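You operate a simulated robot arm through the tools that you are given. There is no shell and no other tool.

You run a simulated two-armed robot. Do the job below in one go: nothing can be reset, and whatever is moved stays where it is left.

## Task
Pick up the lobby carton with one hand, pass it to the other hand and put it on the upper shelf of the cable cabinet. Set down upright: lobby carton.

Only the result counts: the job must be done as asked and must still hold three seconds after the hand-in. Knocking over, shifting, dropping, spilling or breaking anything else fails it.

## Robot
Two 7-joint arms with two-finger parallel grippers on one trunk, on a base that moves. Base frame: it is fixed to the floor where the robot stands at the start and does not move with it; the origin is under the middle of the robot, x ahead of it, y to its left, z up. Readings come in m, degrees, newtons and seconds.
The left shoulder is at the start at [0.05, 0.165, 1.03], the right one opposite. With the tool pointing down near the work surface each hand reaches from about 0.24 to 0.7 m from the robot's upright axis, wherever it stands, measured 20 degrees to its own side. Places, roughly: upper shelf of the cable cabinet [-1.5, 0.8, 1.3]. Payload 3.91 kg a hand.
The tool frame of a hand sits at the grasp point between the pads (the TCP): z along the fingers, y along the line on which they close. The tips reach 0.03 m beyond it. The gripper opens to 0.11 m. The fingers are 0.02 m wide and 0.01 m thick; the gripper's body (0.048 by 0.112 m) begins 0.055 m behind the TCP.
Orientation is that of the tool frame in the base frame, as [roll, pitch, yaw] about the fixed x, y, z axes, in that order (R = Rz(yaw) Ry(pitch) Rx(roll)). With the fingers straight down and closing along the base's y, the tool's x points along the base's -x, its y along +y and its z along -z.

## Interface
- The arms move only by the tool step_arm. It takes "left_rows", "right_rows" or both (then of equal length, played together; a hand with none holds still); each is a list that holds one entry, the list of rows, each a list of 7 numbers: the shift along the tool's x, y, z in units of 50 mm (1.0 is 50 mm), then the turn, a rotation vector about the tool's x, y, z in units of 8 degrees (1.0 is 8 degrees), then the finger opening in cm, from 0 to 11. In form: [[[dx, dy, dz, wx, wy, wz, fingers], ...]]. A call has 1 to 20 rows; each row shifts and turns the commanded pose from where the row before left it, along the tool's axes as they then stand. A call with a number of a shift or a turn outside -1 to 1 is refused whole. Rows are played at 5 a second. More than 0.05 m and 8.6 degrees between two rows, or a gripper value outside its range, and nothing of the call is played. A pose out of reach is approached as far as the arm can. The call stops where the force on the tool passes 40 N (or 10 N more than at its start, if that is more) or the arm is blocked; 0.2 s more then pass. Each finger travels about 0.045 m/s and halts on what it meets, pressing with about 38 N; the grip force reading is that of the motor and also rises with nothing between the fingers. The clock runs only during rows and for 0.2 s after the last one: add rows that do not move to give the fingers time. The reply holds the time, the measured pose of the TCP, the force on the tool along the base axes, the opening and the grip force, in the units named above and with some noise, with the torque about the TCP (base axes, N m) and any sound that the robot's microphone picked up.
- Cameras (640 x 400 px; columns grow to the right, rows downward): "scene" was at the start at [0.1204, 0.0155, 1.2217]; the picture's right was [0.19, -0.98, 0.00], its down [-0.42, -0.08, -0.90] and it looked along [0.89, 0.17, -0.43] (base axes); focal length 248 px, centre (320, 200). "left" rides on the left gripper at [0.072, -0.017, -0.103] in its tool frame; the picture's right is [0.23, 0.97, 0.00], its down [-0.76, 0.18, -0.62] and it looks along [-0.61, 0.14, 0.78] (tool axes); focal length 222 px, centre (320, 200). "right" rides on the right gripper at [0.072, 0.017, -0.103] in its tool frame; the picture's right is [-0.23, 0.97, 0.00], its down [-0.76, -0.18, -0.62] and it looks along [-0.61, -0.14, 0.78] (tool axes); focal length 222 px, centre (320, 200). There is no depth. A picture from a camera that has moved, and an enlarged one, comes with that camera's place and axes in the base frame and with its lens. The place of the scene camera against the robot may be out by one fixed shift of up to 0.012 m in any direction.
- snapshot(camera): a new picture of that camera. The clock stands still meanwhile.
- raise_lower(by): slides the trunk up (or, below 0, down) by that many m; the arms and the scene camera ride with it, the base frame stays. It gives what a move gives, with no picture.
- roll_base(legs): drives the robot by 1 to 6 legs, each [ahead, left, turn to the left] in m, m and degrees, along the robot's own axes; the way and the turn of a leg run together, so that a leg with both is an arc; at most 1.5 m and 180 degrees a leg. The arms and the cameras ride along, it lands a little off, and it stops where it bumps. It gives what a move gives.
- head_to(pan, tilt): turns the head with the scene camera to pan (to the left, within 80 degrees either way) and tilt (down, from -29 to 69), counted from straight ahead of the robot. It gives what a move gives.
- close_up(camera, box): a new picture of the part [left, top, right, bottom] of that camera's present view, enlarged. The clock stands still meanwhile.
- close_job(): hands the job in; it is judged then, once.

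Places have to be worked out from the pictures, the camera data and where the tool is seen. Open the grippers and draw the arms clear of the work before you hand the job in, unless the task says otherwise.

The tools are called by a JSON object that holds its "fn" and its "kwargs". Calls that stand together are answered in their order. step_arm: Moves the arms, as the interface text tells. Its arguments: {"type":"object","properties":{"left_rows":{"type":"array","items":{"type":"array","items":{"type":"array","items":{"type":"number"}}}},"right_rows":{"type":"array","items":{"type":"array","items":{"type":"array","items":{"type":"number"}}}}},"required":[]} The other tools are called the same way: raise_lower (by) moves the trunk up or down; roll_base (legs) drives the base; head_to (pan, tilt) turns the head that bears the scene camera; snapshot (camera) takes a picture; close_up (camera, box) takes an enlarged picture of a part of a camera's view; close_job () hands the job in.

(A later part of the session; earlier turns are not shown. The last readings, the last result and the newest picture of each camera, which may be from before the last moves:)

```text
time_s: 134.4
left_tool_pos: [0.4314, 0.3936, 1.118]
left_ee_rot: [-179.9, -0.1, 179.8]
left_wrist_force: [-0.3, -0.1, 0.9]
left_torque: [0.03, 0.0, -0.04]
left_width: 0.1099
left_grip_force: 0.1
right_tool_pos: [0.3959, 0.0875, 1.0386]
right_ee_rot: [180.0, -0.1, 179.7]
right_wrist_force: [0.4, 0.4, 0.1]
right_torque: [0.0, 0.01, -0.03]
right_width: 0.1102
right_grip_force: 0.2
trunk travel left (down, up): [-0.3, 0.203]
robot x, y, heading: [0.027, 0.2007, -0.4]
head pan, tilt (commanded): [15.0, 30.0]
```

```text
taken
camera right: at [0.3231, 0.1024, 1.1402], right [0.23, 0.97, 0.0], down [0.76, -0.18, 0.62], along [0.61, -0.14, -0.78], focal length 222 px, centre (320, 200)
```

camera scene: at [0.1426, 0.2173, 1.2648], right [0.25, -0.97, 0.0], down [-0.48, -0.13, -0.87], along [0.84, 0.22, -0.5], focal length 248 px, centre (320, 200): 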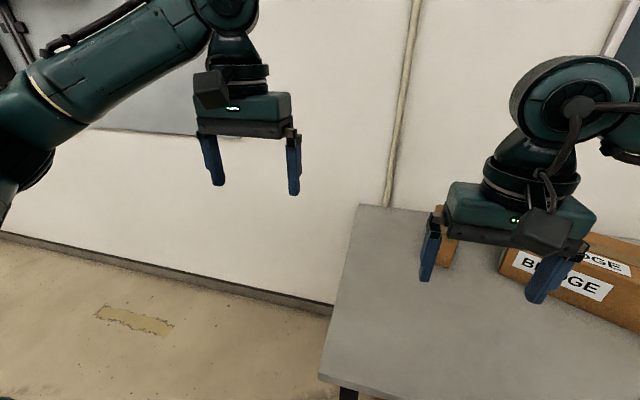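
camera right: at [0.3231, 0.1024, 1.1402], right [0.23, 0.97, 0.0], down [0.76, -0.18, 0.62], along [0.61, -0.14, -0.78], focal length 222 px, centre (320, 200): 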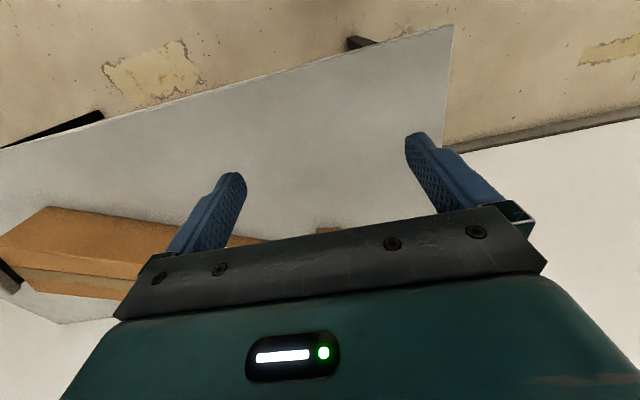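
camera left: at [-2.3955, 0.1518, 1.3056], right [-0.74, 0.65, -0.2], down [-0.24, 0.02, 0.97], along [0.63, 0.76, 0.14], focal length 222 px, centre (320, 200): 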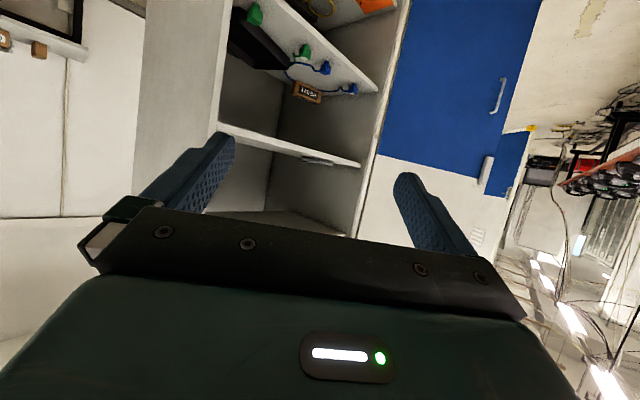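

The right hand hides the carton in both views. I move the base 0.08 m ahead, then bring the right hand up and forward over the carton so its wrist camera sees it.

{"fn": "roll_base", "kwargs": {"legs": [[0.08, 0, 0]]}}

{"fn": "step_arm", "kwargs": {"right_rows": [[[0, 0, -1, 0, 0, 0, 11], [-1, 0, 0, 0, 0, 0, 11], [-1, 0, 0, 0, 0, 0, 11], [-1, 0, 0, 0, 0, 0, 11], [-1, 0, 0, 0, 0, 0, 11], [0, -1, 0, 0, 0, 0, 11], [0, 0, 0, 0, 0, 0, 11]]]}}

{"fn": "snapshot", "kwargs": {"camera": "right"}}

{"fn": "snapshot", "kwargs": {"camera": "scene"}}

```text
time_s: 135.4
left_tool_pos: [0.5079, 0.3947, 1.1174]
left_ee_rot: [179.9, 0.0, 180.0]
left_wrist_force: [-0.1, 0.1, -0.4]
left_torque: [0.03, -0.01, 0.0]
left_width: 0.1099
left_grip_force: 0.1
right_tool_pos: [0.4727, 0.0865, 1.0367]
right_ee_rot: [179.8, -0.1, 179.7]
right_wrist_force: [1.0, -0.6, -0.4]
right_torque: [-0.01, -0.01, 0.04]
right_width: 0.1102
right_grip_force: 0.1
trunk travel left (down, up): [-0.3, 0.203]
robot x, y, heading: [0.0982, 0.1934, -0.2]
head pan, tilt (commanded): [15.0, 30.0]
```

```text
time_s: 137.0
left_tool_pos: [0.5078, 0.3932, 1.1173]
left_ee_rot: [179.9, -0.1, -180.0]
left_wrist_force: [-0.1, -0.1, -0.2]
left_torque: [-0.02, 0.02, 0.0]
left_width: 0.11
left_grip_force: 0.0
right_tool_pos: [0.675, 0.0365, 1.0878]
right_ee_rot: [179.9, 0.0, 179.8]
right_wrist_force: [0.8, -0.5, -0.8]
right_torque: [0.02, 0.04, 0.03]
right_width: 0.11
right_grip_force: 0.1
trunk travel left (down, up): [-0.3, 0.203]
robot x, y, heading: [0.1014, 0.1978, -0.3]
head pan, tilt (commanded): [15.0, 30.0]
```

```text
taken
camera right: at [0.6015, 0.0522, 1.1895], right [0.23, 0.97, 0.0], down [0.76, -0.18, 0.62], along [0.61, -0.14, -0.78], focal length 222 px, centre (320, 200)
```

right: 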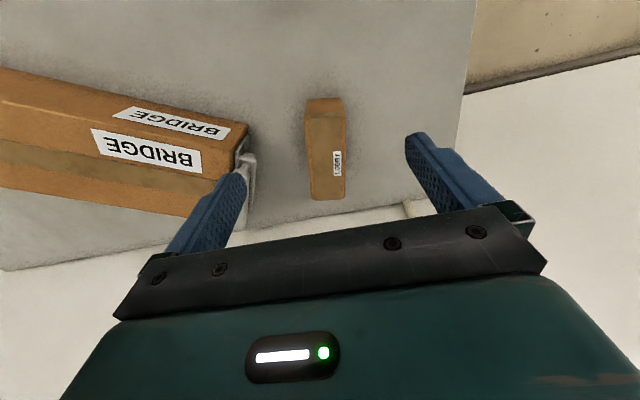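

```text
taken
camera scene: at [0.219, 0.2173, 1.2647], right [0.26, -0.97, 0.0], down [-0.48, -0.13, -0.87], along [0.84, 0.22, -0.5], focal length 248 px, centre (320, 200)
```

scene: 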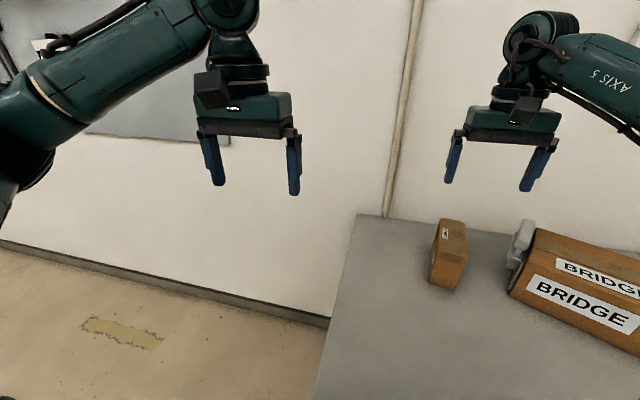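

Both cameras now see the carton. I enlarge both views to measure it.

{"fn": "close_up", "kwargs": {"camera": "right", "box": [270, 80, 390, 220]}}

{"fn": "close_up", "kwargs": {"camera": "scene", "box": [400, 200, 540, 310]}}

```text
2.86 times, centred on (330, 150) of right
camera zoom: at [0.6015, 0.0522, 1.1895], right [0.23, 0.97, 0.0], down [0.76, -0.18, 0.62], along [0.61, -0.14, -0.78], focal length 635 px, centre (291, 343)
```

zoom: 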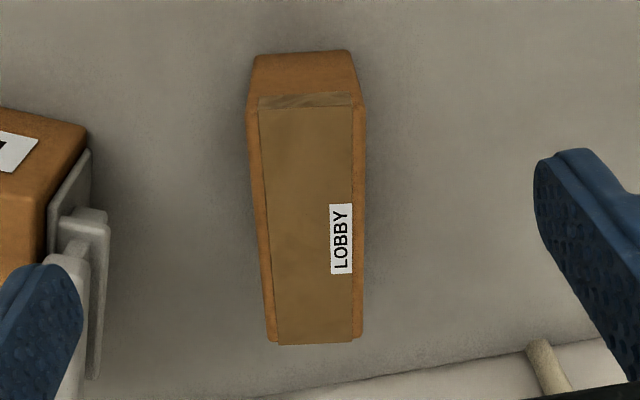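

```text
3.64 times, centred on (470, 255) of scene
camera zoom: at [0.219, 0.2173, 1.2647], right [0.26, -0.97, 0.0], down [-0.48, -0.13, -0.87], along [0.84, 0.22, -0.5], focal length 900 px, centre (-226, 0)
```

zoom: 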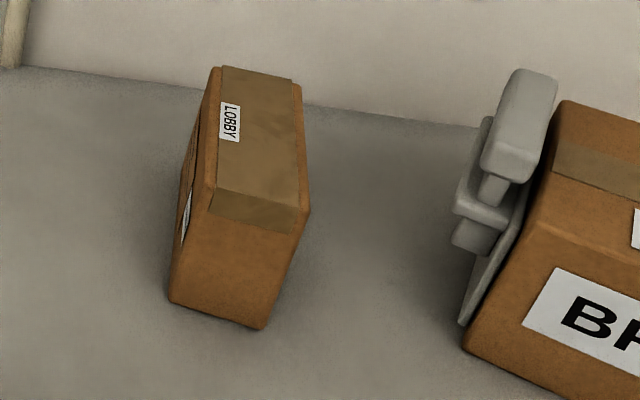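

Measured: carton centre ≈ (0.775, 0.024), yaw ≈ -10.5°, 0.143 × 0.057 × 0.10 m, top at z≈0.878. I turn the right hand to match and move it over a point slightly beyond the carton's centre, still high above.

{"fn": "step_arm", "kwargs": {"right_rows": [[[0, 0, 0, 0, 0, 0.66, 11], [0, 0, 0, 0, 0, 0.65, 11], [-0.803, 0.043, 0, 0, 0, 0, 11], [-0.803, 0.043, 0, 0, 0, 0, 11], [-0.803, 0.043, 0, 0, 0, 0, 11], [0, 0, 0, 0, 0, 0, 11]]]}}

{"fn": "snapshot", "kwargs": {"camera": "right"}}

```text
time_s: 138.4
left_tool_pos: [0.5069, 0.393, 1.1179]
left_ee_rot: [-180.0, 0.0, 180.0]
left_wrist_force: [-0.8, 0.1, 0.3]
left_torque: [0.01, -0.01, 0.0]
left_width: 0.1101
left_grip_force: 0.0
right_tool_pos: [0.7323, 0.0126, 1.0755]
right_ee_rot: [179.9, 0.0, 169.3]
right_wrist_force: [-0.6, 0.7, 0.2]
right_torque: [0.04, 0.0, 0.0]
right_width: 0.1099
right_grip_force: 0.0
right hand out of reach, approached as far as the arm can: row 4, 5
trunk travel left (down, up): [-0.3, 0.203]
robot x, y, heading: [0.0998, 0.1949, -0.1]
head pan, tilt (commanded): [15.0, 30.0]
```

```text
taken
camera right: at [0.6631, 0.0409, 1.1768], right [0.4, 0.91, 0.0], down [0.71, -0.32, 0.62], along [0.57, -0.25, -0.78], focal length 222 px, centre (320, 200)
```

right: 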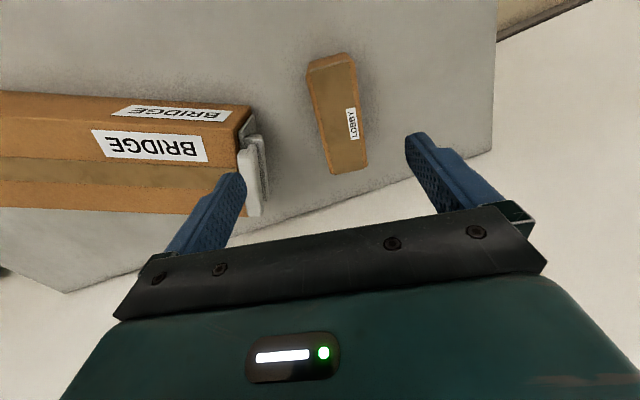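

The reach limit tool-down is about x=0.766 from here. Nothing of the robot reaches far ahead of its axis, so I move the base another 0.06 m ahead (table edge still 0.2 m from its axis).

{"fn": "roll_base", "kwargs": {"legs": [[0.06, 0, 0]]}}

{"fn": "snapshot", "kwargs": {"camera": "right"}}

{"fn": "snapshot", "kwargs": {"camera": "scene"}}

```text
time_s: 139.1
left_tool_pos: [0.5082, 0.3927, 1.1182]
left_ee_rot: [180.0, 0.0, 179.9]
left_wrist_force: [-0.4, 0.6, 0.8]
left_torque: [0.0, 0.03, 0.02]
left_width: 0.1099
left_grip_force: 0.1
right_tool_pos: [0.7322, 0.0122, 1.0755]
right_ee_rot: [-180.0, 0.2, 169.2]
right_wrist_force: [-0.2, 0.1, -0.8]
right_torque: [0.04, 0.01, 0.0]
right_width: 0.1099
right_grip_force: 0.1
trunk travel left (down, up): [-0.3, 0.203]
robot x, y, heading: [0.098, 0.1956, -0.2]
head pan, tilt (commanded): [15.0, 30.0]
stopped in leg 1: the robot was blocked; the commanded pose is now the measured one
```

```text
taken
camera right: at [0.6634, 0.0409, 1.1765], right [0.41, 0.91, 0.0], down [0.71, -0.32, 0.62], along [0.57, -0.25, -0.78], focal length 222 px, centre (320, 200)
```

right: 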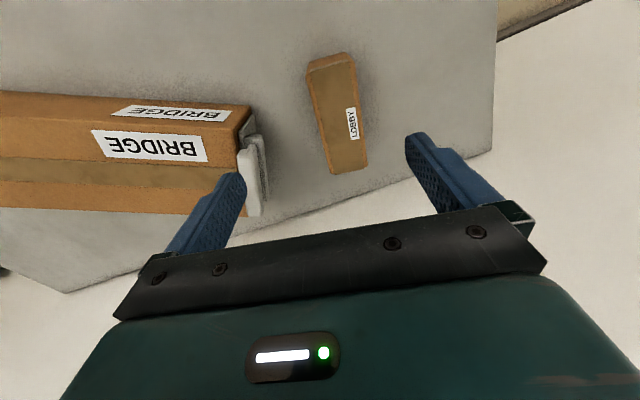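

```text
taken
camera scene: at [0.219, 0.217, 1.2648], right [0.26, -0.97, 0.0], down [-0.48, -0.13, -0.87], along [0.84, 0.22, -0.5], focal length 248 px, centre (320, 200)
```

scene: 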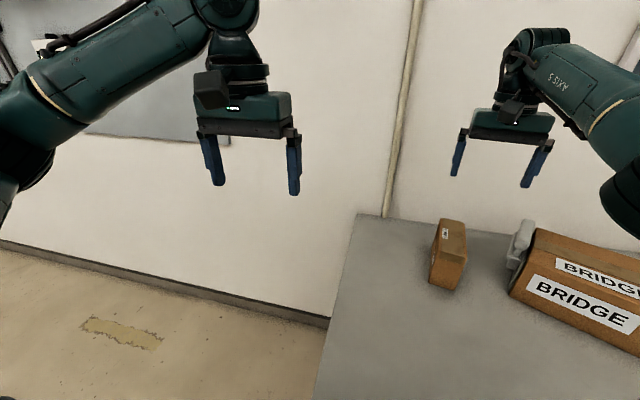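

The base is blocked at x≈0.10 (its body meets the table edge there), and nothing moved. To gain reach I back off a bit and turn 30° left, which brings the right shoulder forward.

{"fn": "roll_base", "kwargs": {"legs": [[-0.08, 0, 0], [0, 0, 30]]}}

{"fn": "roll_base", "kwargs": {"legs": [[0.03, -0.06, 0]]}}

```text
time_s: 141.7
left_tool_pos: [0.2763, 0.5687, 1.1178]
left_ee_rot: [-180.0, 0.0, -150.3]
left_wrist_force: [0.7, 1.5, 0.7]
left_torque: [-0.03, -0.01, 0.0]
left_width: 0.1104
left_grip_force: 0.0
right_tool_pos: [0.66, 0.3516, 1.0746]
right_ee_rot: [179.9, 0.1, -160.9]
right_wrist_force: [0.5, -0.7, -0.1]
right_torque: [0.01, 0.01, 0.01]
right_width: 0.11
right_grip_force: 0.0
trunk travel left (down, up): [-0.3, 0.203]
robot x, y, heading: [0.0268, 0.1962, 29.6]
head pan, tilt (commanded): [15.0, 30.0]
```

```text
time_s: 142.9
left_tool_pos: [0.3329, 0.5319, 1.1191]
left_ee_rot: [180.0, 0.0, -150.3]
left_wrist_force: [-0.8, -0.1, 0.3]
left_torque: [0.02, 0.01, -0.01]
left_width: 0.1101
left_grip_force: 0.1
right_tool_pos: [0.7161, 0.3134, 1.075]
right_ee_rot: [180.0, 0.0, -160.9]
right_wrist_force: [0.8, -0.8, -0.6]
right_torque: [0.02, 0.03, -0.04]
right_width: 0.1098
right_grip_force: 0.0
trunk travel left (down, up): [-0.3, 0.203]
robot x, y, heading: [0.0755, 0.1591, 29.7]
head pan, tilt (commanded): [15.0, 30.0]
```

Not blocked; the right shoulder is now near (0.20, 0.04), so the carton is in reach. I turn the right hand to the carton's angle and move it over the carton at z≈1.0.

{"fn": "step_arm", "kwargs": {"right_rows": [[[0, 0, 0, 0, 0, 0.9325, 11], [0, 0, 0, 0, 0, 0.9325, 11], [0, 0, 0, 0, 0, 0.9325, 11], [0, 0, 0, 0, 0, 0.9325, 11], [-0.3757, -0.78, 0.214, 0, 0, 0, 11], [-0.3757, -0.78, 0.214, 0, 0, 0, 11], [-0.3757, -0.78, 0.214, 0, 0, 0, 11], [-0.3757, -0.78, 0.214, 0, 0, 0, 11], [-0.3757, -0.78, 0.214, 0, 0, 0, 11], [-0.3757, -0.78, 0.214, 0, 0, 0, 11], [-0.3757, -0.78, 0.214, 0, 0, 0, 11], [0, 0, 0, 0, 0, 0, 11]]]}}

{"fn": "close_up", "kwargs": {"camera": "right", "box": [160, 40, 480, 240]}}

{"fn": "head_to", "kwargs": {"pan": -30, "tilt": 30}}

{"fn": "snapshot", "kwargs": {"camera": "scene"}}

```text
time_s: 145.5
left_tool_pos: [0.3322, 0.5323, 1.1185]
left_ee_rot: [179.9, 0.0, -150.3]
left_wrist_force: [0.5, 0.1, -0.5]
left_torque: [0.0, -0.05, -0.02]
left_width: 0.1099
left_grip_force: 0.0
right_tool_pos: [0.7938, 0.0214, 0.9985]
right_ee_rot: [179.9, 0.0, 169.4]
right_wrist_force: [-0.9, 0.3, 0.5]
right_torque: [-0.03, -0.03, 0.0]
right_width: 0.1102
right_grip_force: 0.1
trunk travel left (down, up): [-0.3, 0.203]
robot x, y, heading: [0.0806, 0.1603, 29.6]
head pan, tilt (commanded): [15.0, 30.0]
```

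```text
2.00 times, centred on (320, 140) of right
camera zoom: at [0.7248, 0.0495, 1.1015], right [0.4, 0.91, 0.0], down [0.71, -0.32, 0.62], along [0.57, -0.25, -0.78], focal length 444 px, centre (320, 320)
```

zoom: 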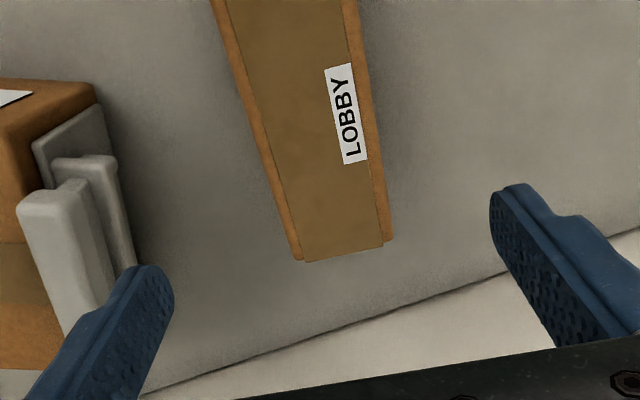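

```text
time_s: 146.6
left_tool_pos: [0.3331, 0.533, 1.1193]
left_ee_rot: [179.9, -0.1, -150.3]
left_wrist_force: [-0.1, 1.0, -0.4]
left_torque: [0.02, -0.01, -0.02]
left_width: 0.11
left_grip_force: 0.0
right_tool_pos: [0.7928, 0.021, 0.9996]
right_ee_rot: [179.9, 0.1, 169.3]
right_wrist_force: [0.0, 0.8, -0.6]
right_torque: [0.01, 0.03, 0.02]
right_width: 0.1101
right_grip_force: 0.0
trunk travel left (down, up): [-0.3, 0.203]
robot x, y, heading: [0.0776, 0.1583, 29.6]
head pan, tilt (commanded): [-30.0, 30.0]
```

```text
taken
camera scene: at [0.1948, 0.1713, 1.2648], right [-0.01, -1.0, 0.0], down [-0.5, 0.0, -0.87], along [0.87, -0.01, -0.5], focal length 248 px, centre (320, 200)
```

scene: 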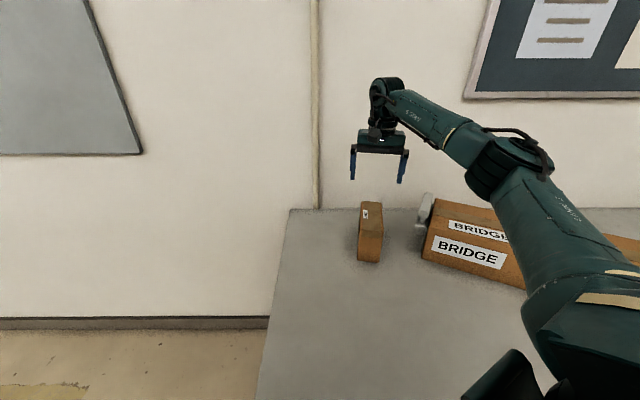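

The wrist view confirms the hand is centred over the carton and aligned (0.029 m to each side, ~0.056 m from the far end). I lower to z≈0.853, fingers open.

{"fn": "step_arm", "kwargs": {"right_rows": [[[0, 0, 0.9, 0, 0, 0, 11], [0, 0, 0.9, 0, 0, 0, 11], [0, 0, 0.6, 0, 0, 0, 11], [0, 0, 0.5, 0, 0, 0, 11], [0, 0, 0, 0, 0, 0, 11]]]}}

{"fn": "snapshot", "kwargs": {"camera": "right"}}

{"fn": "close_up", "kwargs": {"camera": "scene", "box": [310, 150, 470, 290]}}

```text
time_s: 147.8
left_tool_pos: [0.3331, 0.532, 1.119]
left_ee_rot: [-180.0, 0.0, -150.3]
left_wrist_force: [0.3, 0.3, -0.6]
left_torque: [0.0, 0.0, 0.01]
left_width: 0.11
left_grip_force: 0.0
right_tool_pos: [0.7949, 0.0232, 0.8534]
right_ee_rot: [179.9, 0.1, 169.2]
right_wrist_force: [0.4, 0.3, 0.3]
right_torque: [0.02, -0.01, 0.01]
right_width: 0.1099
right_grip_force: 0.0
trunk travel left (down, up): [-0.3, 0.203]
robot x, y, heading: [0.0793, 0.1579, 29.6]
head pan, tilt (commanded): [-30.0, 30.0]
```

```text
taken
camera right: at [0.7262, 0.0507, 0.9558], right [0.41, 0.91, 0.0], down [0.71, -0.32, 0.62], along [0.57, -0.25, -0.78], focal length 222 px, centre (320, 200)
```

right: 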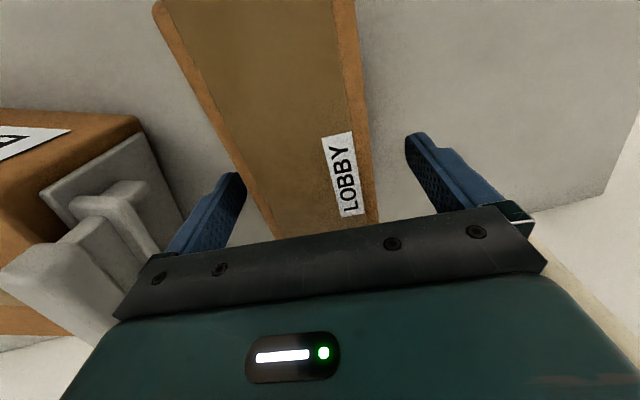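

```text
2.86 times, centred on (390, 220) of scene
camera zoom: at [0.1947, 0.1712, 1.2648], right [-0.01, -1.0, 0.0], down [-0.5, 0.0, -0.87], along [0.87, -0.01, -0.5], focal length 708 px, centre (120, 143)
```

zoom: 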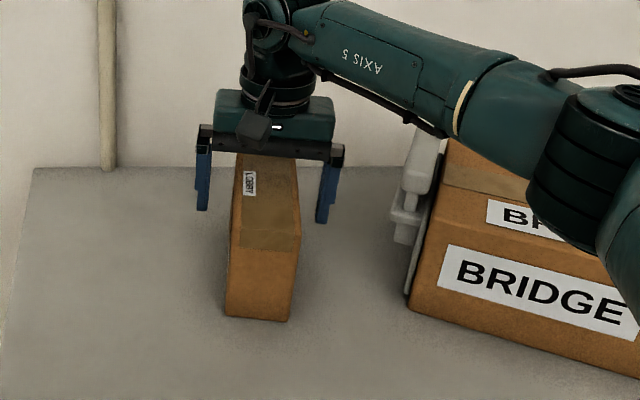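

The fingers straddle the carton with clearance both sides and nothing touches. I close the right gripper.

{"fn": "step_arm", "kwargs": {"right_rows": [[[0, 0, 0, 0, 0, 0, 8], [0, 0, 0, 0, 0, 0, 6.5], [0, 0, 0, 0, 0, 0, 3], [0, 0, 0, 0, 0, 0, 3], [0, 0, 0, 0, 0, 0, 3], [0, 0, 0, 0, 0, 0, 3], [0, 0, 0, 0, 0, 0, 3]]]}}

```text
time_s: 149.4
left_tool_pos: [0.3318, 0.5318, 1.118]
left_ee_rot: [179.9, 0.0, -150.4]
left_wrist_force: [-0.5, -0.3, -0.2]
left_torque: [0.02, 0.02, 0.01]
left_width: 0.1101
left_grip_force: 0.0
right_tool_pos: [0.7953, 0.0228, 0.853]
right_ee_rot: [179.9, 0.0, 169.2]
right_wrist_force: [0.6, -2.1, 0.8]
right_torque: [-0.31, 0.15, 0.08]
right_width: 0.0622
right_grip_force: 37.7
trunk travel left (down, up): [-0.3, 0.203]
robot x, y, heading: [0.0825, 0.1613, 29.6]
head pan, tilt (commanded): [-30.0, 30.0]
```

The carton is gripped at 0.062 m width with 38 N. I lift it straight up.

{"fn": "step_arm", "kwargs": {"right_rows": [[[0, 0, -0.3, 0, 0, 0, 3], [0, 0, -0.4, 0, 0, 0, 3], [0, 0, -0.6, 0, 0, 0, 3], [0, 0, -0.6, 0, 0, 0, 3], [0, 0, -0.6, 0, 0, 0, 3], [0, 0, -0.5, 0, 0, 0, 3], [0, 0, 0, 0, 0, 0, 3]]]}}

{"fn": "snapshot", "kwargs": {"camera": "scene"}}

{"fn": "snapshot", "kwargs": {"camera": "right"}}

```text
time_s: 151.0
left_tool_pos: [0.3317, 0.5322, 1.1178]
left_ee_rot: [180.0, 0.0, -150.3]
left_wrist_force: [0.8, -0.3, -1.1]
left_torque: [-0.03, 0.01, -0.01]
left_width: 0.1102
left_grip_force: 0.0
right_tool_pos: [0.7951, 0.0205, 1.0037]
right_ee_rot: [179.9, -0.1, 169.2]
right_wrist_force: [-0.2, 0.3, -3.9]
right_torque: [0.0, -0.06, 0.0]
right_width: 0.0618
right_grip_force: 37.6
trunk travel left (down, up): [-0.3, 0.203]
robot x, y, heading: [0.0775, 0.1636, 29.6]
head pan, tilt (commanded): [-30.0, 30.0]
```

```text
taken
camera scene: at [0.1954, 0.1711, 1.2647], right [-0.01, -1.0, 0.0], down [-0.5, 0.0, -0.87], along [0.87, -0.01, -0.5], focal length 248 px, centre (320, 200)
```

scene: 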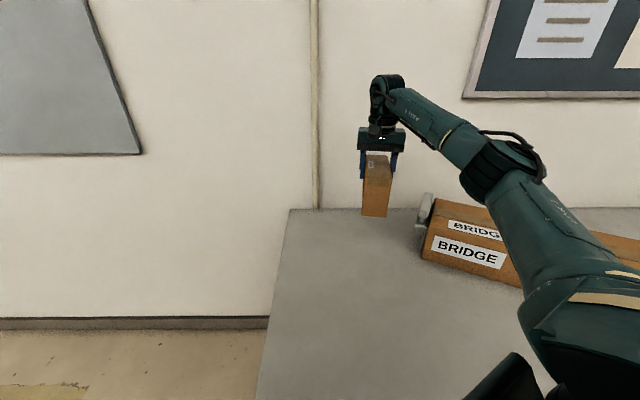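

```text
taken
camera right: at [0.7271, 0.0483, 1.1061], right [0.41, 0.91, 0.0], down [0.72, -0.32, 0.62], along [0.57, -0.25, -0.78], focal length 222 px, centre (320, 200)
```

right: 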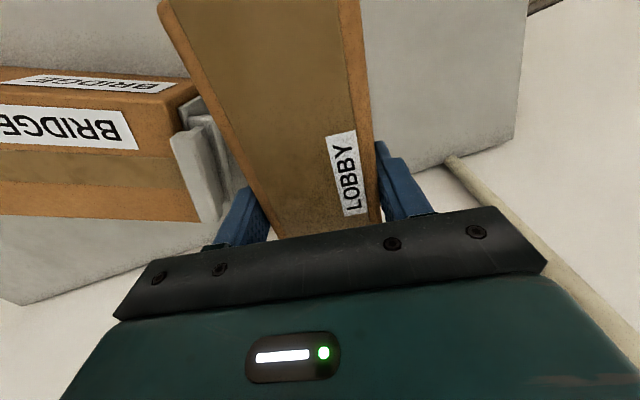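

The carton hangs level, about 4 N. I raise the trunk 0.1 m for clearance, then back the base straight away from the table.

{"fn": "raise_lower", "kwargs": {"by": 0.1}}

{"fn": "roll_base", "kwargs": {"legs": [[-0.37, 0.21, 0]]}}

{"fn": "snapshot", "kwargs": {"camera": "scene"}}

```text
time_s: 152.3
left_tool_pos: [0.3332, 0.5326, 1.2175]
left_ee_rot: [-179.9, 0.0, -150.3]
left_wrist_force: [0.4, 0.0, 0.9]
left_torque: [0.04, 0.05, 0.01]
left_width: 0.1101
left_grip_force: 0.0
right_tool_pos: [0.7949, 0.0199, 1.1034]
right_ee_rot: [179.9, -0.1, 169.2]
right_wrist_force: [0.6, 0.4, -4.7]
right_torque: [0.02, -0.07, 0.02]
right_width: 0.0617
right_grip_force: 37.5
trunk travel left (down, up): [-0.4, 0.103]
robot x, y, heading: [0.0757, 0.1573, 29.7]
head pan, tilt (commanded): [-30.0, 30.0]
```

```text
time_s: 154.9
left_tool_pos: [-0.093, 0.5334, 1.2174]
left_ee_rot: [-180.0, 0.0, -149.9]
left_wrist_force: [-0.7, 0.4, -0.9]
left_torque: [0.01, -0.01, 0.01]
left_width: 0.1099
left_grip_force: 0.0
right_tool_pos: [0.3734, 0.0238, 1.1018]
right_ee_rot: [180.0, 0.0, 169.6]
right_wrist_force: [-0.3, 0.3, -4.8]
right_torque: [0.0, -0.09, -0.01]
right_width: 0.0616
right_grip_force: 38.0
trunk travel left (down, up): [-0.4, 0.103]
robot x, y, heading: [-0.3431, 0.1609, 30.0]
head pan, tilt (commanded): [-30.0, 30.0]
```

```text
taken
camera scene: at [-0.228, 0.1717, 1.3647], right [0.0, -1.0, 0.0], down [-0.5, 0.0, -0.87], along [0.87, 0.0, -0.5], focal length 248 px, centre (320, 200)
```

scene: 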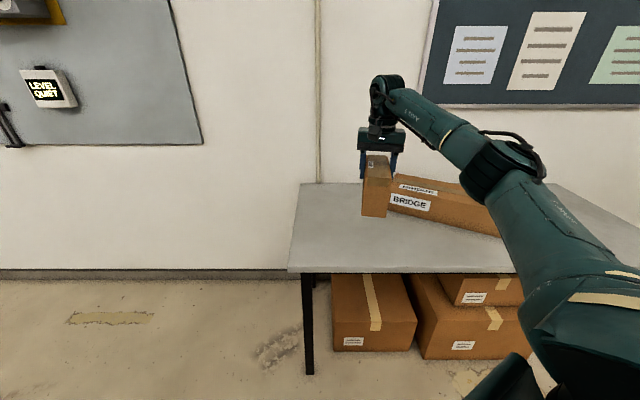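

Clear of the table. I turn left to face the open corridor for the hand-over, then check.

{"fn": "roll_base", "kwargs": {"legs": [[0, 0, 55]]}}

{"fn": "head_to", "kwargs": {"pan": -10, "tilt": 25}}

{"fn": "snapshot", "kwargs": {"camera": "scene"}}

```text
time_s: 157.8
left_tool_pos: [-0.5034, 0.5826, 1.2179]
left_ee_rot: [180.0, 0.0, -95.5]
left_wrist_force: [-0.2, -1.0, 0.4]
left_torque: [-0.03, 0.02, -0.03]
left_width: 0.1101
left_grip_force: 0.0
right_tool_pos: [0.182, 0.6652, 1.1037]
right_ee_rot: [179.8, -0.1, -136.0]
right_wrist_force: [-1.2, 0.3, -4.4]
right_torque: [0.05, -0.06, 0.02]
right_width: 0.0617
right_grip_force: 37.7
trunk travel left (down, up): [-0.4, 0.103]
robot x, y, heading: [-0.3436, 0.1603, 84.3]
head pan, tilt (commanded): [-30.0, 30.0]
```

```text
time_s: 158.6
left_tool_pos: [-0.5024, 0.5827, 1.2179]
left_ee_rot: [-180.0, -0.1, -95.5]
left_wrist_force: [0.0, 0.4, 0.1]
left_torque: [0.01, 0.02, 0.0]
left_width: 0.1099
left_grip_force: 0.1
right_tool_pos: [0.1825, 0.6646, 1.1025]
right_ee_rot: [179.8, -0.1, -136.0]
right_wrist_force: [0.1, 0.6, -3.6]
right_torque: [0.04, -0.02, 0.04]
right_width: 0.0618
right_grip_force: 38.0
trunk travel left (down, up): [-0.4, 0.103]
robot x, y, heading: [-0.344, 0.1583, 84.5]
head pan, tilt (commanded): [-10.0, 25.0]
```

```text
taken
camera scene: at [-0.3157, 0.2753, 1.3726], right [0.96, -0.27, 0.0], down [-0.11, -0.41, -0.91], along [0.24, 0.87, -0.42], focal length 248 px, centre (320, 200)
```

scene: 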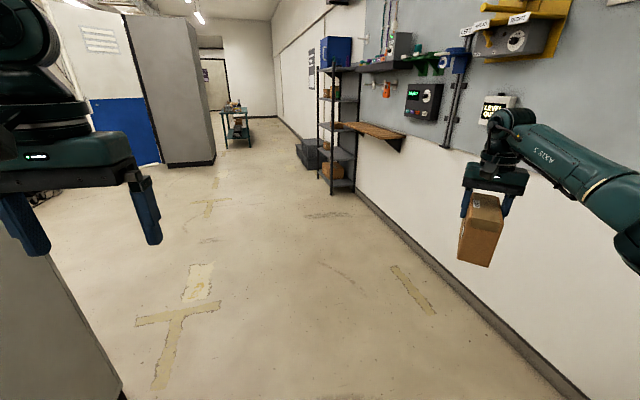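

Free space all around. I bring the right hand with the carton to the middle in front, turning it so the carton's near end faces the left hand's side.

{"fn": "step_arm", "kwargs": {"right_rows": [[[0, 0, 0, 0, 0, -0.85, 3], [0, 0, 0, 0, 0, -0.85, 3], [0, 0, 0, 0, 0, -0.85, 3], [0.283, 0.895, 0, 0, 0, 0, 3], [0.283, 0.895, 0, 0, 0, 0, 3], [0.283, 0.895, 0, 0, 0, 0, 3], [0.283, 0.895, 0, 0, 0, 0, 3], [0.283, 0.895, 0, 0, 0, 0, 3], [0.283, 0.895, 0, 0, 0, 0, 3], [0.283, 0.895, 0, 0, 0, 0, 3], [0.283, 0.895, 0, 0, 0, 0, 3], [0, 0, 0, 0, 0, 0, 3]]]}}

{"fn": "snapshot", "kwargs": {"camera": "scene"}}

```text
time_s: 161.2
left_tool_pos: [-0.5016, 0.5822, 1.2194]
left_ee_rot: [180.0, 0.0, -95.5]
left_wrist_force: [0.8, 1.4, -0.2]
left_torque: [0.01, 0.03, 0.01]
left_width: 0.11
left_grip_force: 0.1
right_tool_pos: [-0.1888, 0.718, 1.1039]
right_ee_rot: [179.9, 0.0, -115.7]
right_wrist_force: [0.2, -0.2, -4.1]
right_torque: [0.03, -0.02, 0.02]
right_width: 0.0617
right_grip_force: 37.8
trunk travel left (down, up): [-0.4, 0.103]
robot x, y, heading: [-0.3459, 0.1586, 84.5]
head pan, tilt (commanded): [-10.0, 25.0]
```

```text
taken
camera scene: at [-0.3153, 0.2753, 1.3727], right [0.96, -0.27, 0.0], down [-0.11, -0.41, -0.91], along [0.24, 0.87, -0.42], focal length 248 px, centre (320, 200)
```

scene: 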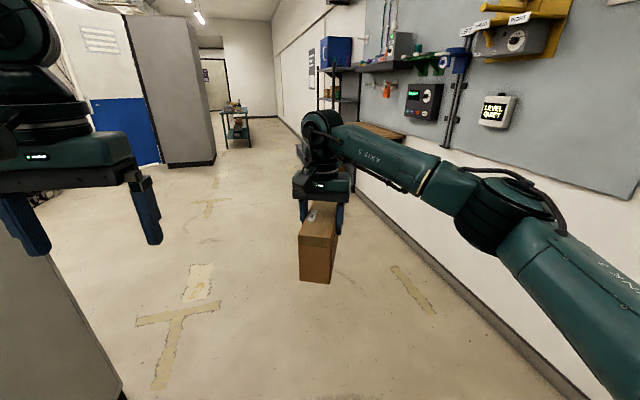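

The carton hangs centred ahead. I nudge it a little further out and lower, while the left hand turns in yaw and pitches its fingers forward to ready for the hand-over.

{"fn": "step_arm", "kwargs": {"left_rows": [[[-0.86, 0, 0, 0, 0, 0, 11], [0, 0, 0, 0, 0, 0.842, 11], [0, 0, 0, 0, 0, 0.842, 11], [0, 0, 0, 0, 0, 0.841, 11], [0, 0, 0, 0, -0.9375, 0, 11], [0, 0, 0, 0, -0.9375, 0, 11], [0, 0, 0, 0, -0.9375, 0, 11], [0, 0, 0, 0, -0.9375, 0, 11], [0, 0, 0, 0, -0.9375, 0, 11], [0, 0, 0, 0, -0.9375, 0, 11], [0, 0, 0, 0, -0.9375, 0, 11], [0, 0, 0, 0, -0.9375, 0, 11], [0, 0, 0, 0, 0, 0, 11]]], "right_rows": [[[-0.376, 0.137, 0.3, 0, 0, 0, 3], [-0.376, 0.137, 0.3, 0, 0, 0, 3], [0, 0, 0, 0, 0, 0, 3], [0, 0, 0, 0, 0, 0, 3], [0, 0, 0, 0, 0, 0, 3], [0, 0, 0, 0, 0, 0, 3], [0, 0, 0, 0, 0, 0, 3], [0, 0, 0, 0, 0, 0, 3], [0, 0, 0, 0, 0, 0, 3], [0, 0, 0, 0, 0, 0, 3], [0, 0, 0, 0, 0, 0, 3], [0, 0, 0, 0, 0, 0, 3], [0, 0, 0, 0, 0, 0, 3]]]}}

{"fn": "snapshot", "kwargs": {"camera": "scene"}}

{"fn": "snapshot", "kwargs": {"camera": "left"}}

```text
time_s: 164.0
left_tool_pos: [-0.497, 0.6243, 1.2174]
left_ee_rot: [180.0, 60.1, -115.7]
left_wrist_force: [-0.2, 0.6, -0.1]
left_torque: [-0.03, 0.01, -0.02]
left_width: 0.1101
left_grip_force: 0.1
right_tool_pos: [-0.1851, 0.7568, 1.0739]
right_ee_rot: [179.9, 0.0, -115.6]
right_wrist_force: [0.1, 0.6, -4.0]
right_torque: [0.04, -0.03, -0.01]
right_width: 0.0619
right_grip_force: 37.7
trunk travel left (down, up): [-0.4, 0.103]
robot x, y, heading: [-0.3454, 0.1608, 84.4]
head pan, tilt (commanded): [-10.0, 25.0]
```

```text
taken
camera scene: at [-0.3159, 0.2755, 1.3726], right [0.96, -0.27, 0.0], down [-0.11, -0.41, -0.91], along [0.24, 0.87, -0.42], focal length 248 px, centre (320, 200)
```

scene: 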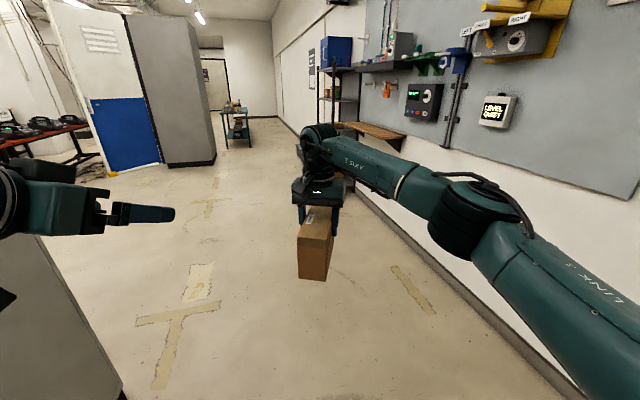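

```text
taken
camera left: at [-0.5377, 0.504, 1.2054], right [-0.93, 0.32, -0.2], down [-0.23, -0.07, 0.97], along [0.3, 0.94, 0.14], focal length 222 px, centre (320, 200)
```

left: 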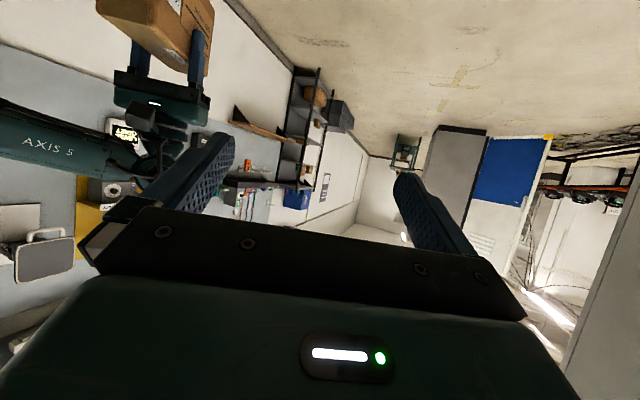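

The left hand has the wanted orientation. I move it to a pre-grasp point 0.12 m behind the carton's near end.

{"fn": "step_arm", "kwargs": {"left_rows": [[[0.1847, -0.7453, 0.423, 0, 0, 0, 11], [0.1847, -0.7453, 0.423, 0, 0, 0, 11], [0.1847, -0.7453, 0.423, 0, 0, 0, 11], [0.1847, -0.7453, 0.423, 0, 0, 0, 11], [0.1847, -0.7453, 0.423, 0, 0, 0, 11], [0.1847, -0.7453, 0.423, 0, 0, 0, 11], [0, 0, 0, 0, 0, 0, 11]]]}}

{"fn": "head_to", "kwargs": {"pan": -5, "tilt": 35}}

{"fn": "snapshot", "kwargs": {"camera": "scene"}}

{"fn": "snapshot", "kwargs": {"camera": "left"}}

{"fn": "snapshot", "kwargs": {"camera": "right"}}

```text
time_s: 165.6
left_tool_pos: [-0.2597, 0.6026, 1.1069]
left_ee_rot: [-179.9, 60.0, -115.7]
left_wrist_force: [0.0, -0.2, 0.2]
left_torque: [-0.01, 0.01, 0.02]
left_width: 0.1101
left_grip_force: 0.1
right_tool_pos: [-0.1855, 0.7582, 1.0743]
right_ee_rot: [179.9, 0.0, -115.5]
right_wrist_force: [-0.1, -0.4, -4.7]
right_torque: [0.03, -0.03, 0.0]
right_width: 0.0618
right_grip_force: 37.6
trunk travel left (down, up): [-0.4, 0.103]
robot x, y, heading: [-0.3419, 0.1614, 84.5]
head pan, tilt (commanded): [-10.0, 25.0]
```

```text
time_s: 166.3
left_tool_pos: [-0.2607, 0.6028, 1.108]
left_ee_rot: [-180.0, 60.0, -115.7]
left_wrist_force: [0.3, 0.1, 0.5]
left_torque: [-0.01, 0.03, 0.0]
left_width: 0.1102
left_grip_force: 0.0
right_tool_pos: [-0.1857, 0.7561, 1.0744]
right_ee_rot: [179.9, -0.1, -115.6]
right_wrist_force: [-0.2, 0.3, -4.4]
right_torque: [0.04, -0.04, 0.0]
right_width: 0.0618
right_grip_force: 38.1
trunk travel left (down, up): [-0.4, 0.103]
robot x, y, heading: [-0.3462, 0.1599, 84.4]
head pan, tilt (commanded): [-5.0, 35.0]
```

```text
taken
camera scene: at [-0.3246, 0.2732, 1.3569], right [0.98, -0.18, 0.0], down [-0.11, -0.56, -0.82], along [0.15, 0.81, -0.57], focal length 248 px, centre (320, 200)
```

scene: 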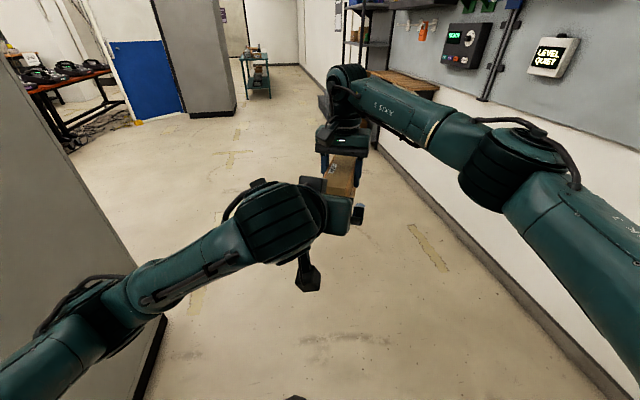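

```text
taken
camera left: at [-0.3, 0.4819, 1.0947], right [-0.93, 0.32, -0.2], down [-0.23, -0.07, 0.97], along [0.3, 0.94, 0.13], focal length 222 px, centre (320, 200)
```

left: 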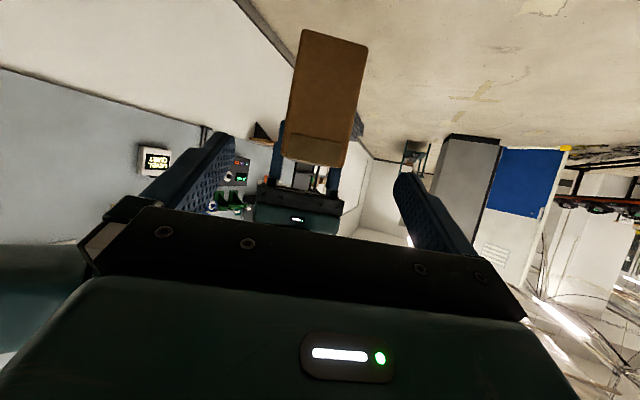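

```text
taken
camera right: at [-0.2321, 0.6977, 1.1768], right [-0.78, 0.63, 0.0], down [0.49, 0.61, 0.62], along [0.39, 0.49, -0.78], focal length 222 px, centre (320, 200)
```

right: 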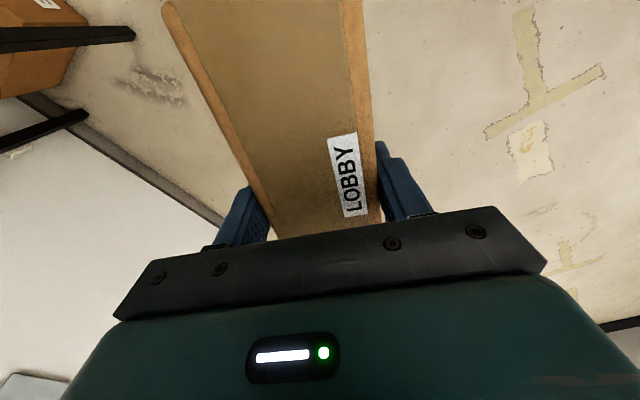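

The left camera sees the carton's near face between the open fingers. I enlarge it to measure its position precisely before closing in.

{"fn": "close_up", "kwargs": {"camera": "left", "box": [240, 10, 400, 210]}}

{"fn": "close_up", "kwargs": {"camera": "scene", "box": [240, 110, 400, 290]}}

```text
2.00 times, centred on (320, 110) of left
camera zoom: at [-0.3, 0.4819, 1.0947], right [-0.93, 0.32, -0.2], down [-0.23, -0.07, 0.97], along [0.3, 0.94, 0.13], focal length 444 px, centre (320, 380)
```

zoom: 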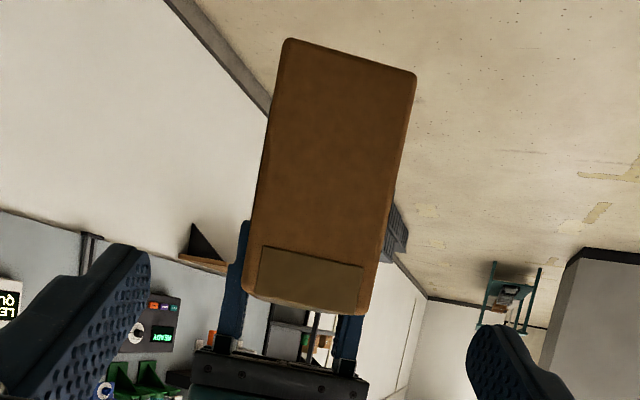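

```text
2.22 times, centred on (320, 200) of scene
camera zoom: at [-0.3246, 0.2732, 1.3569], right [0.98, -0.18, 0.0], down [-0.11, -0.56, -0.82], along [0.15, 0.81, -0.57], focal length 550 px, centre (320, 200)
```

zoom: 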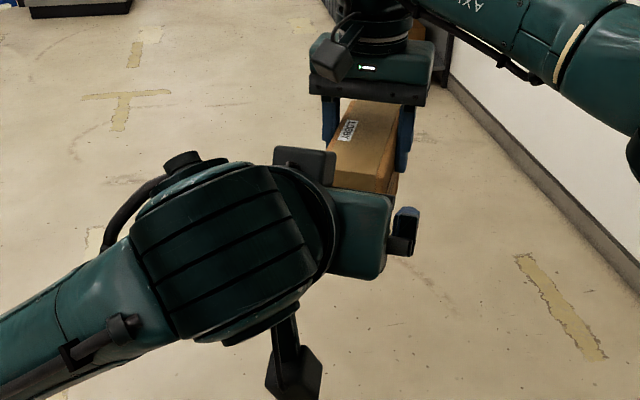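

Measured: carton is about 0.058 wide and 0.109 tall (bottom at z≈0.982), centred within 2 mm of the left hand's line. I slide the left hand in along its fingers so that it straddles the near end, 0.05 m above the bottom.

{"fn": "step_arm", "kwargs": {"left_rows": [[[0.262, -0.04, 0.3, 0, 0, 0, 11], [0, 0, 0.567, 0, 0, 0, 11], [0, 0, 0.567, 0, 0, 0, 11], [0, 0, 0.567, 0, 0, 0, 11], [0, 0, 0.567, 0, 0, 0, 11], [0, 0, 0, 0, 0, 0, 11]]]}}

{"fn": "snapshot", "kwargs": {"camera": "left"}}

{"fn": "snapshot", "kwargs": {"camera": "right"}}

{"fn": "close_up", "kwargs": {"camera": "scene", "box": [240, 90, 440, 290]}}

```text
time_s: 167.7
left_tool_pos: [-0.2138, 0.6952, 1.032]
left_ee_rot: [180.0, 60.0, -115.7]
left_wrist_force: [-0.8, -1.5, 0.8]
left_torque: [-0.04, -0.01, -0.01]
left_width: 0.1101
left_grip_force: 0.1
right_tool_pos: [-0.1854, 0.7578, 1.0747]
right_ee_rot: [180.0, 0.0, -115.6]
right_wrist_force: [-0.7, 0.5, -3.3]
right_torque: [0.04, -0.02, 0.01]
right_width: 0.0616
right_grip_force: 37.9
trunk travel left (down, up): [-0.4, 0.103]
robot x, y, heading: [-0.3437, 0.1584, 84.4]
head pan, tilt (commanded): [-5.0, 35.0]
```

```text
taken
camera left: at [-0.2534, 0.5742, 1.0191], right [-0.93, 0.32, -0.2], down [-0.23, -0.07, 0.97], along [0.3, 0.94, 0.13], focal length 222 px, centre (320, 200)
```

left: 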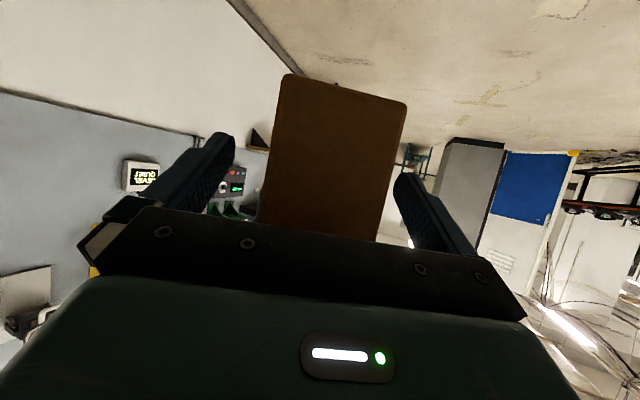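

```text
taken
camera right: at [-0.2321, 0.6976, 1.1768], right [-0.78, 0.63, 0.0], down [0.49, 0.61, 0.62], along [0.39, 0.49, -0.78], focal length 222 px, centre (320, 200)
```

right: 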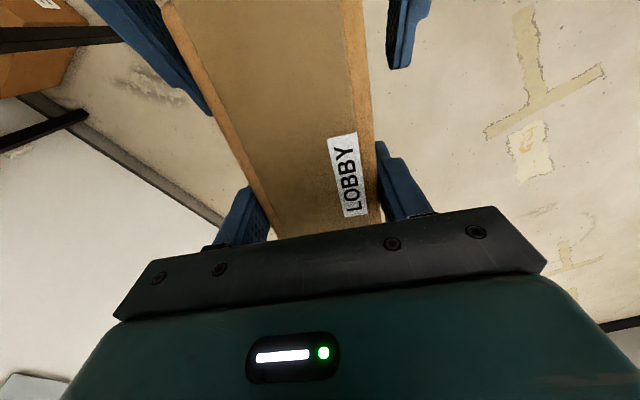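

```text
2.00 times, centred on (340, 190) of scene
camera zoom: at [-0.3247, 0.2731, 1.3569], right [0.98, -0.18, 0.0], down [-0.11, -0.56, -0.82], along [0.15, 0.8, -0.57], focal length 495 px, centre (280, 220)
```

zoom: 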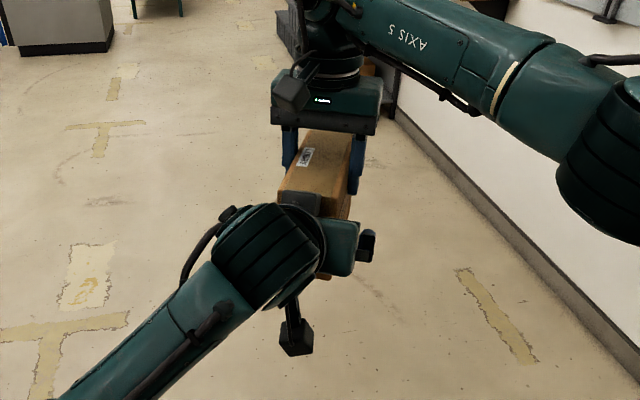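

The left fingers straddle the near end on both sides without contact. I close the left gripper while the right keeps holding.

{"fn": "step_arm", "kwargs": {"left_rows": [[[0, 0, 0, 0, 0, 0, 8], [0, 0, 0, 0, 0, 0, 6.6], [0, 0, 0, 0, 0, 0, 3], [0, 0, 0, 0, 0, 0, 3], [0, 0, 0, 0, 0, 0, 3], [0, 0, 0, 0, 0, 0, 3], [0, 0, 0, 0, 0, 0, 3]]]}}

{"fn": "snapshot", "kwargs": {"camera": "left"}}

{"fn": "snapshot", "kwargs": {"camera": "right"}}

```text
time_s: 169.3
left_tool_pos: [-0.2147, 0.6948, 1.0308]
left_ee_rot: [179.9, 60.1, -115.7]
left_wrist_force: [-6.7, 4.3, -0.8]
left_torque: [0.14, 0.21, 0.36]
left_width: 0.062
left_grip_force: 38.0
right_tool_pos: [-0.1838, 0.7583, 1.0754]
right_ee_rot: [-180.0, -0.1, -115.6]
right_wrist_force: [6.0, -4.9, -3.4]
right_torque: [-0.3, -0.44, 0.09]
right_width: 0.0615
right_grip_force: 38.2
trunk travel left (down, up): [-0.4, 0.103]
robot x, y, heading: [-0.3428, 0.1597, 84.5]
head pan, tilt (commanded): [-5.0, 35.0]
```

```text
taken
camera left: at [-0.2539, 0.5745, 1.019], right [-0.93, 0.32, -0.2], down [-0.23, -0.07, 0.97], along [0.3, 0.95, 0.13], focal length 222 px, centre (320, 200)
```

left: 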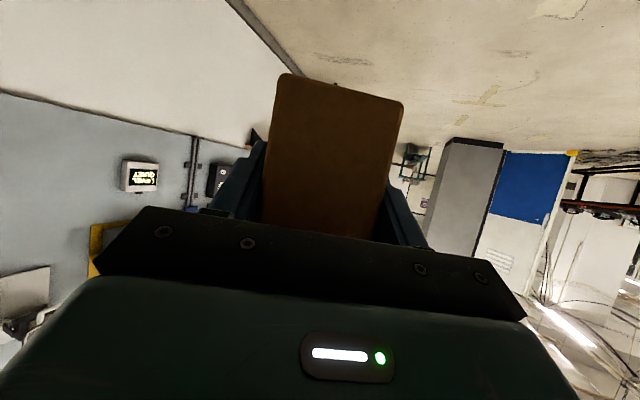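

```text
taken
camera right: at [-0.2316, 0.6978, 1.1766], right [-0.78, 0.63, 0.0], down [0.49, 0.61, 0.62], along [0.39, 0.49, -0.78], focal length 222 px, centre (320, 200)
```

right: 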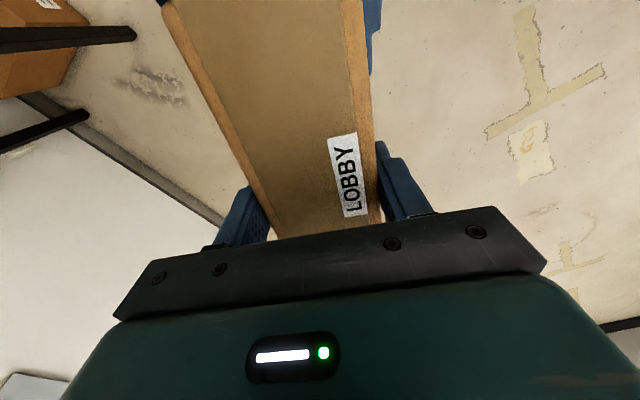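

Both hands hold the carton (left width 0.062, 38 N). I open the right gripper now.

{"fn": "step_arm", "kwargs": {"right_rows": [[[0, 0, 0, 0, 0, 0, 6.5], [0, 0, 0, 0, 0, 0, 7.5], [0, 0, 0, 0, 0, 0, 9], [0, 0, 0, 0, 0, 0, 11], [0, 0, 0, 0, 0, 0, 11], [0, 0, 0, 0, 0, 0, 11]]], "left_rows": [[[0, 0, 0, 0, 0, 0, 3], [0, 0, 0, 0, 0, 0, 3], [0, 0, 0, 0, 0, 0, 3], [0, 0, 0, 0, 0, 0, 3], [0, 0, 0, 0, 0, 0, 3], [0, 0, 0, 0, 0, 0, 3]]]}}

{"fn": "snapshot", "kwargs": {"camera": "right"}}

{"fn": "snapshot", "kwargs": {"camera": "left"}}

```text
time_s: 170.7
left_tool_pos: [-0.2137, 0.6944, 1.032]
left_ee_rot: [180.0, 60.0, -115.8]
left_wrist_force: [0.4, -0.2, -0.2]
left_torque: [-0.16, 0.1, -0.02]
left_width: 0.0619
left_grip_force: 38.6
right_tool_pos: [-0.1846, 0.7571, 1.0748]
right_ee_rot: [179.9, 0.0, -115.6]
right_wrist_force: [0.0, -0.2, 0.1]
right_torque: [-0.01, 0.02, 0.0]
right_width: 0.11
right_grip_force: 0.0
trunk travel left (down, up): [-0.4, 0.103]
robot x, y, heading: [-0.346, 0.1595, 84.5]
head pan, tilt (commanded): [-5.0, 35.0]
```

```text
taken
camera right: at [-0.232, 0.6977, 1.1767], right [-0.78, 0.63, 0.0], down [0.49, 0.61, 0.62], along [0.39, 0.49, -0.78], focal length 222 px, centre (320, 200)
```

right: 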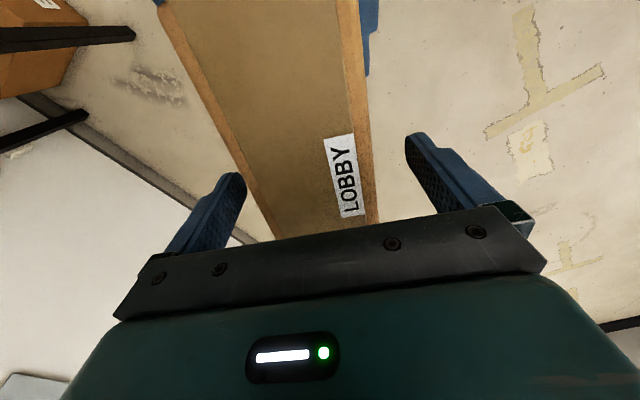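

```text
taken
camera left: at [-0.2535, 0.574, 1.0191], right [-0.93, 0.32, -0.2], down [-0.23, -0.07, 0.97], along [0.3, 0.95, 0.13], focal length 222 px, centre (320, 200)
```

left: 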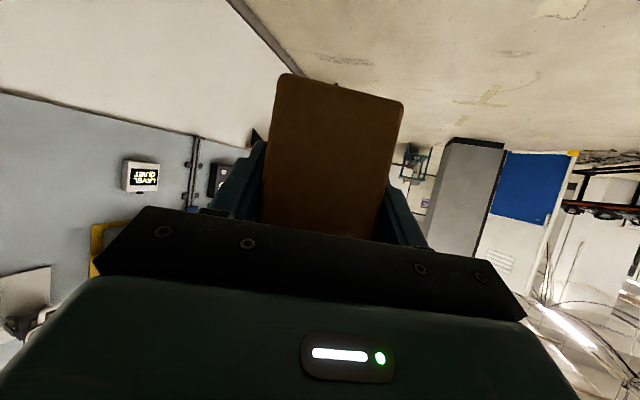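

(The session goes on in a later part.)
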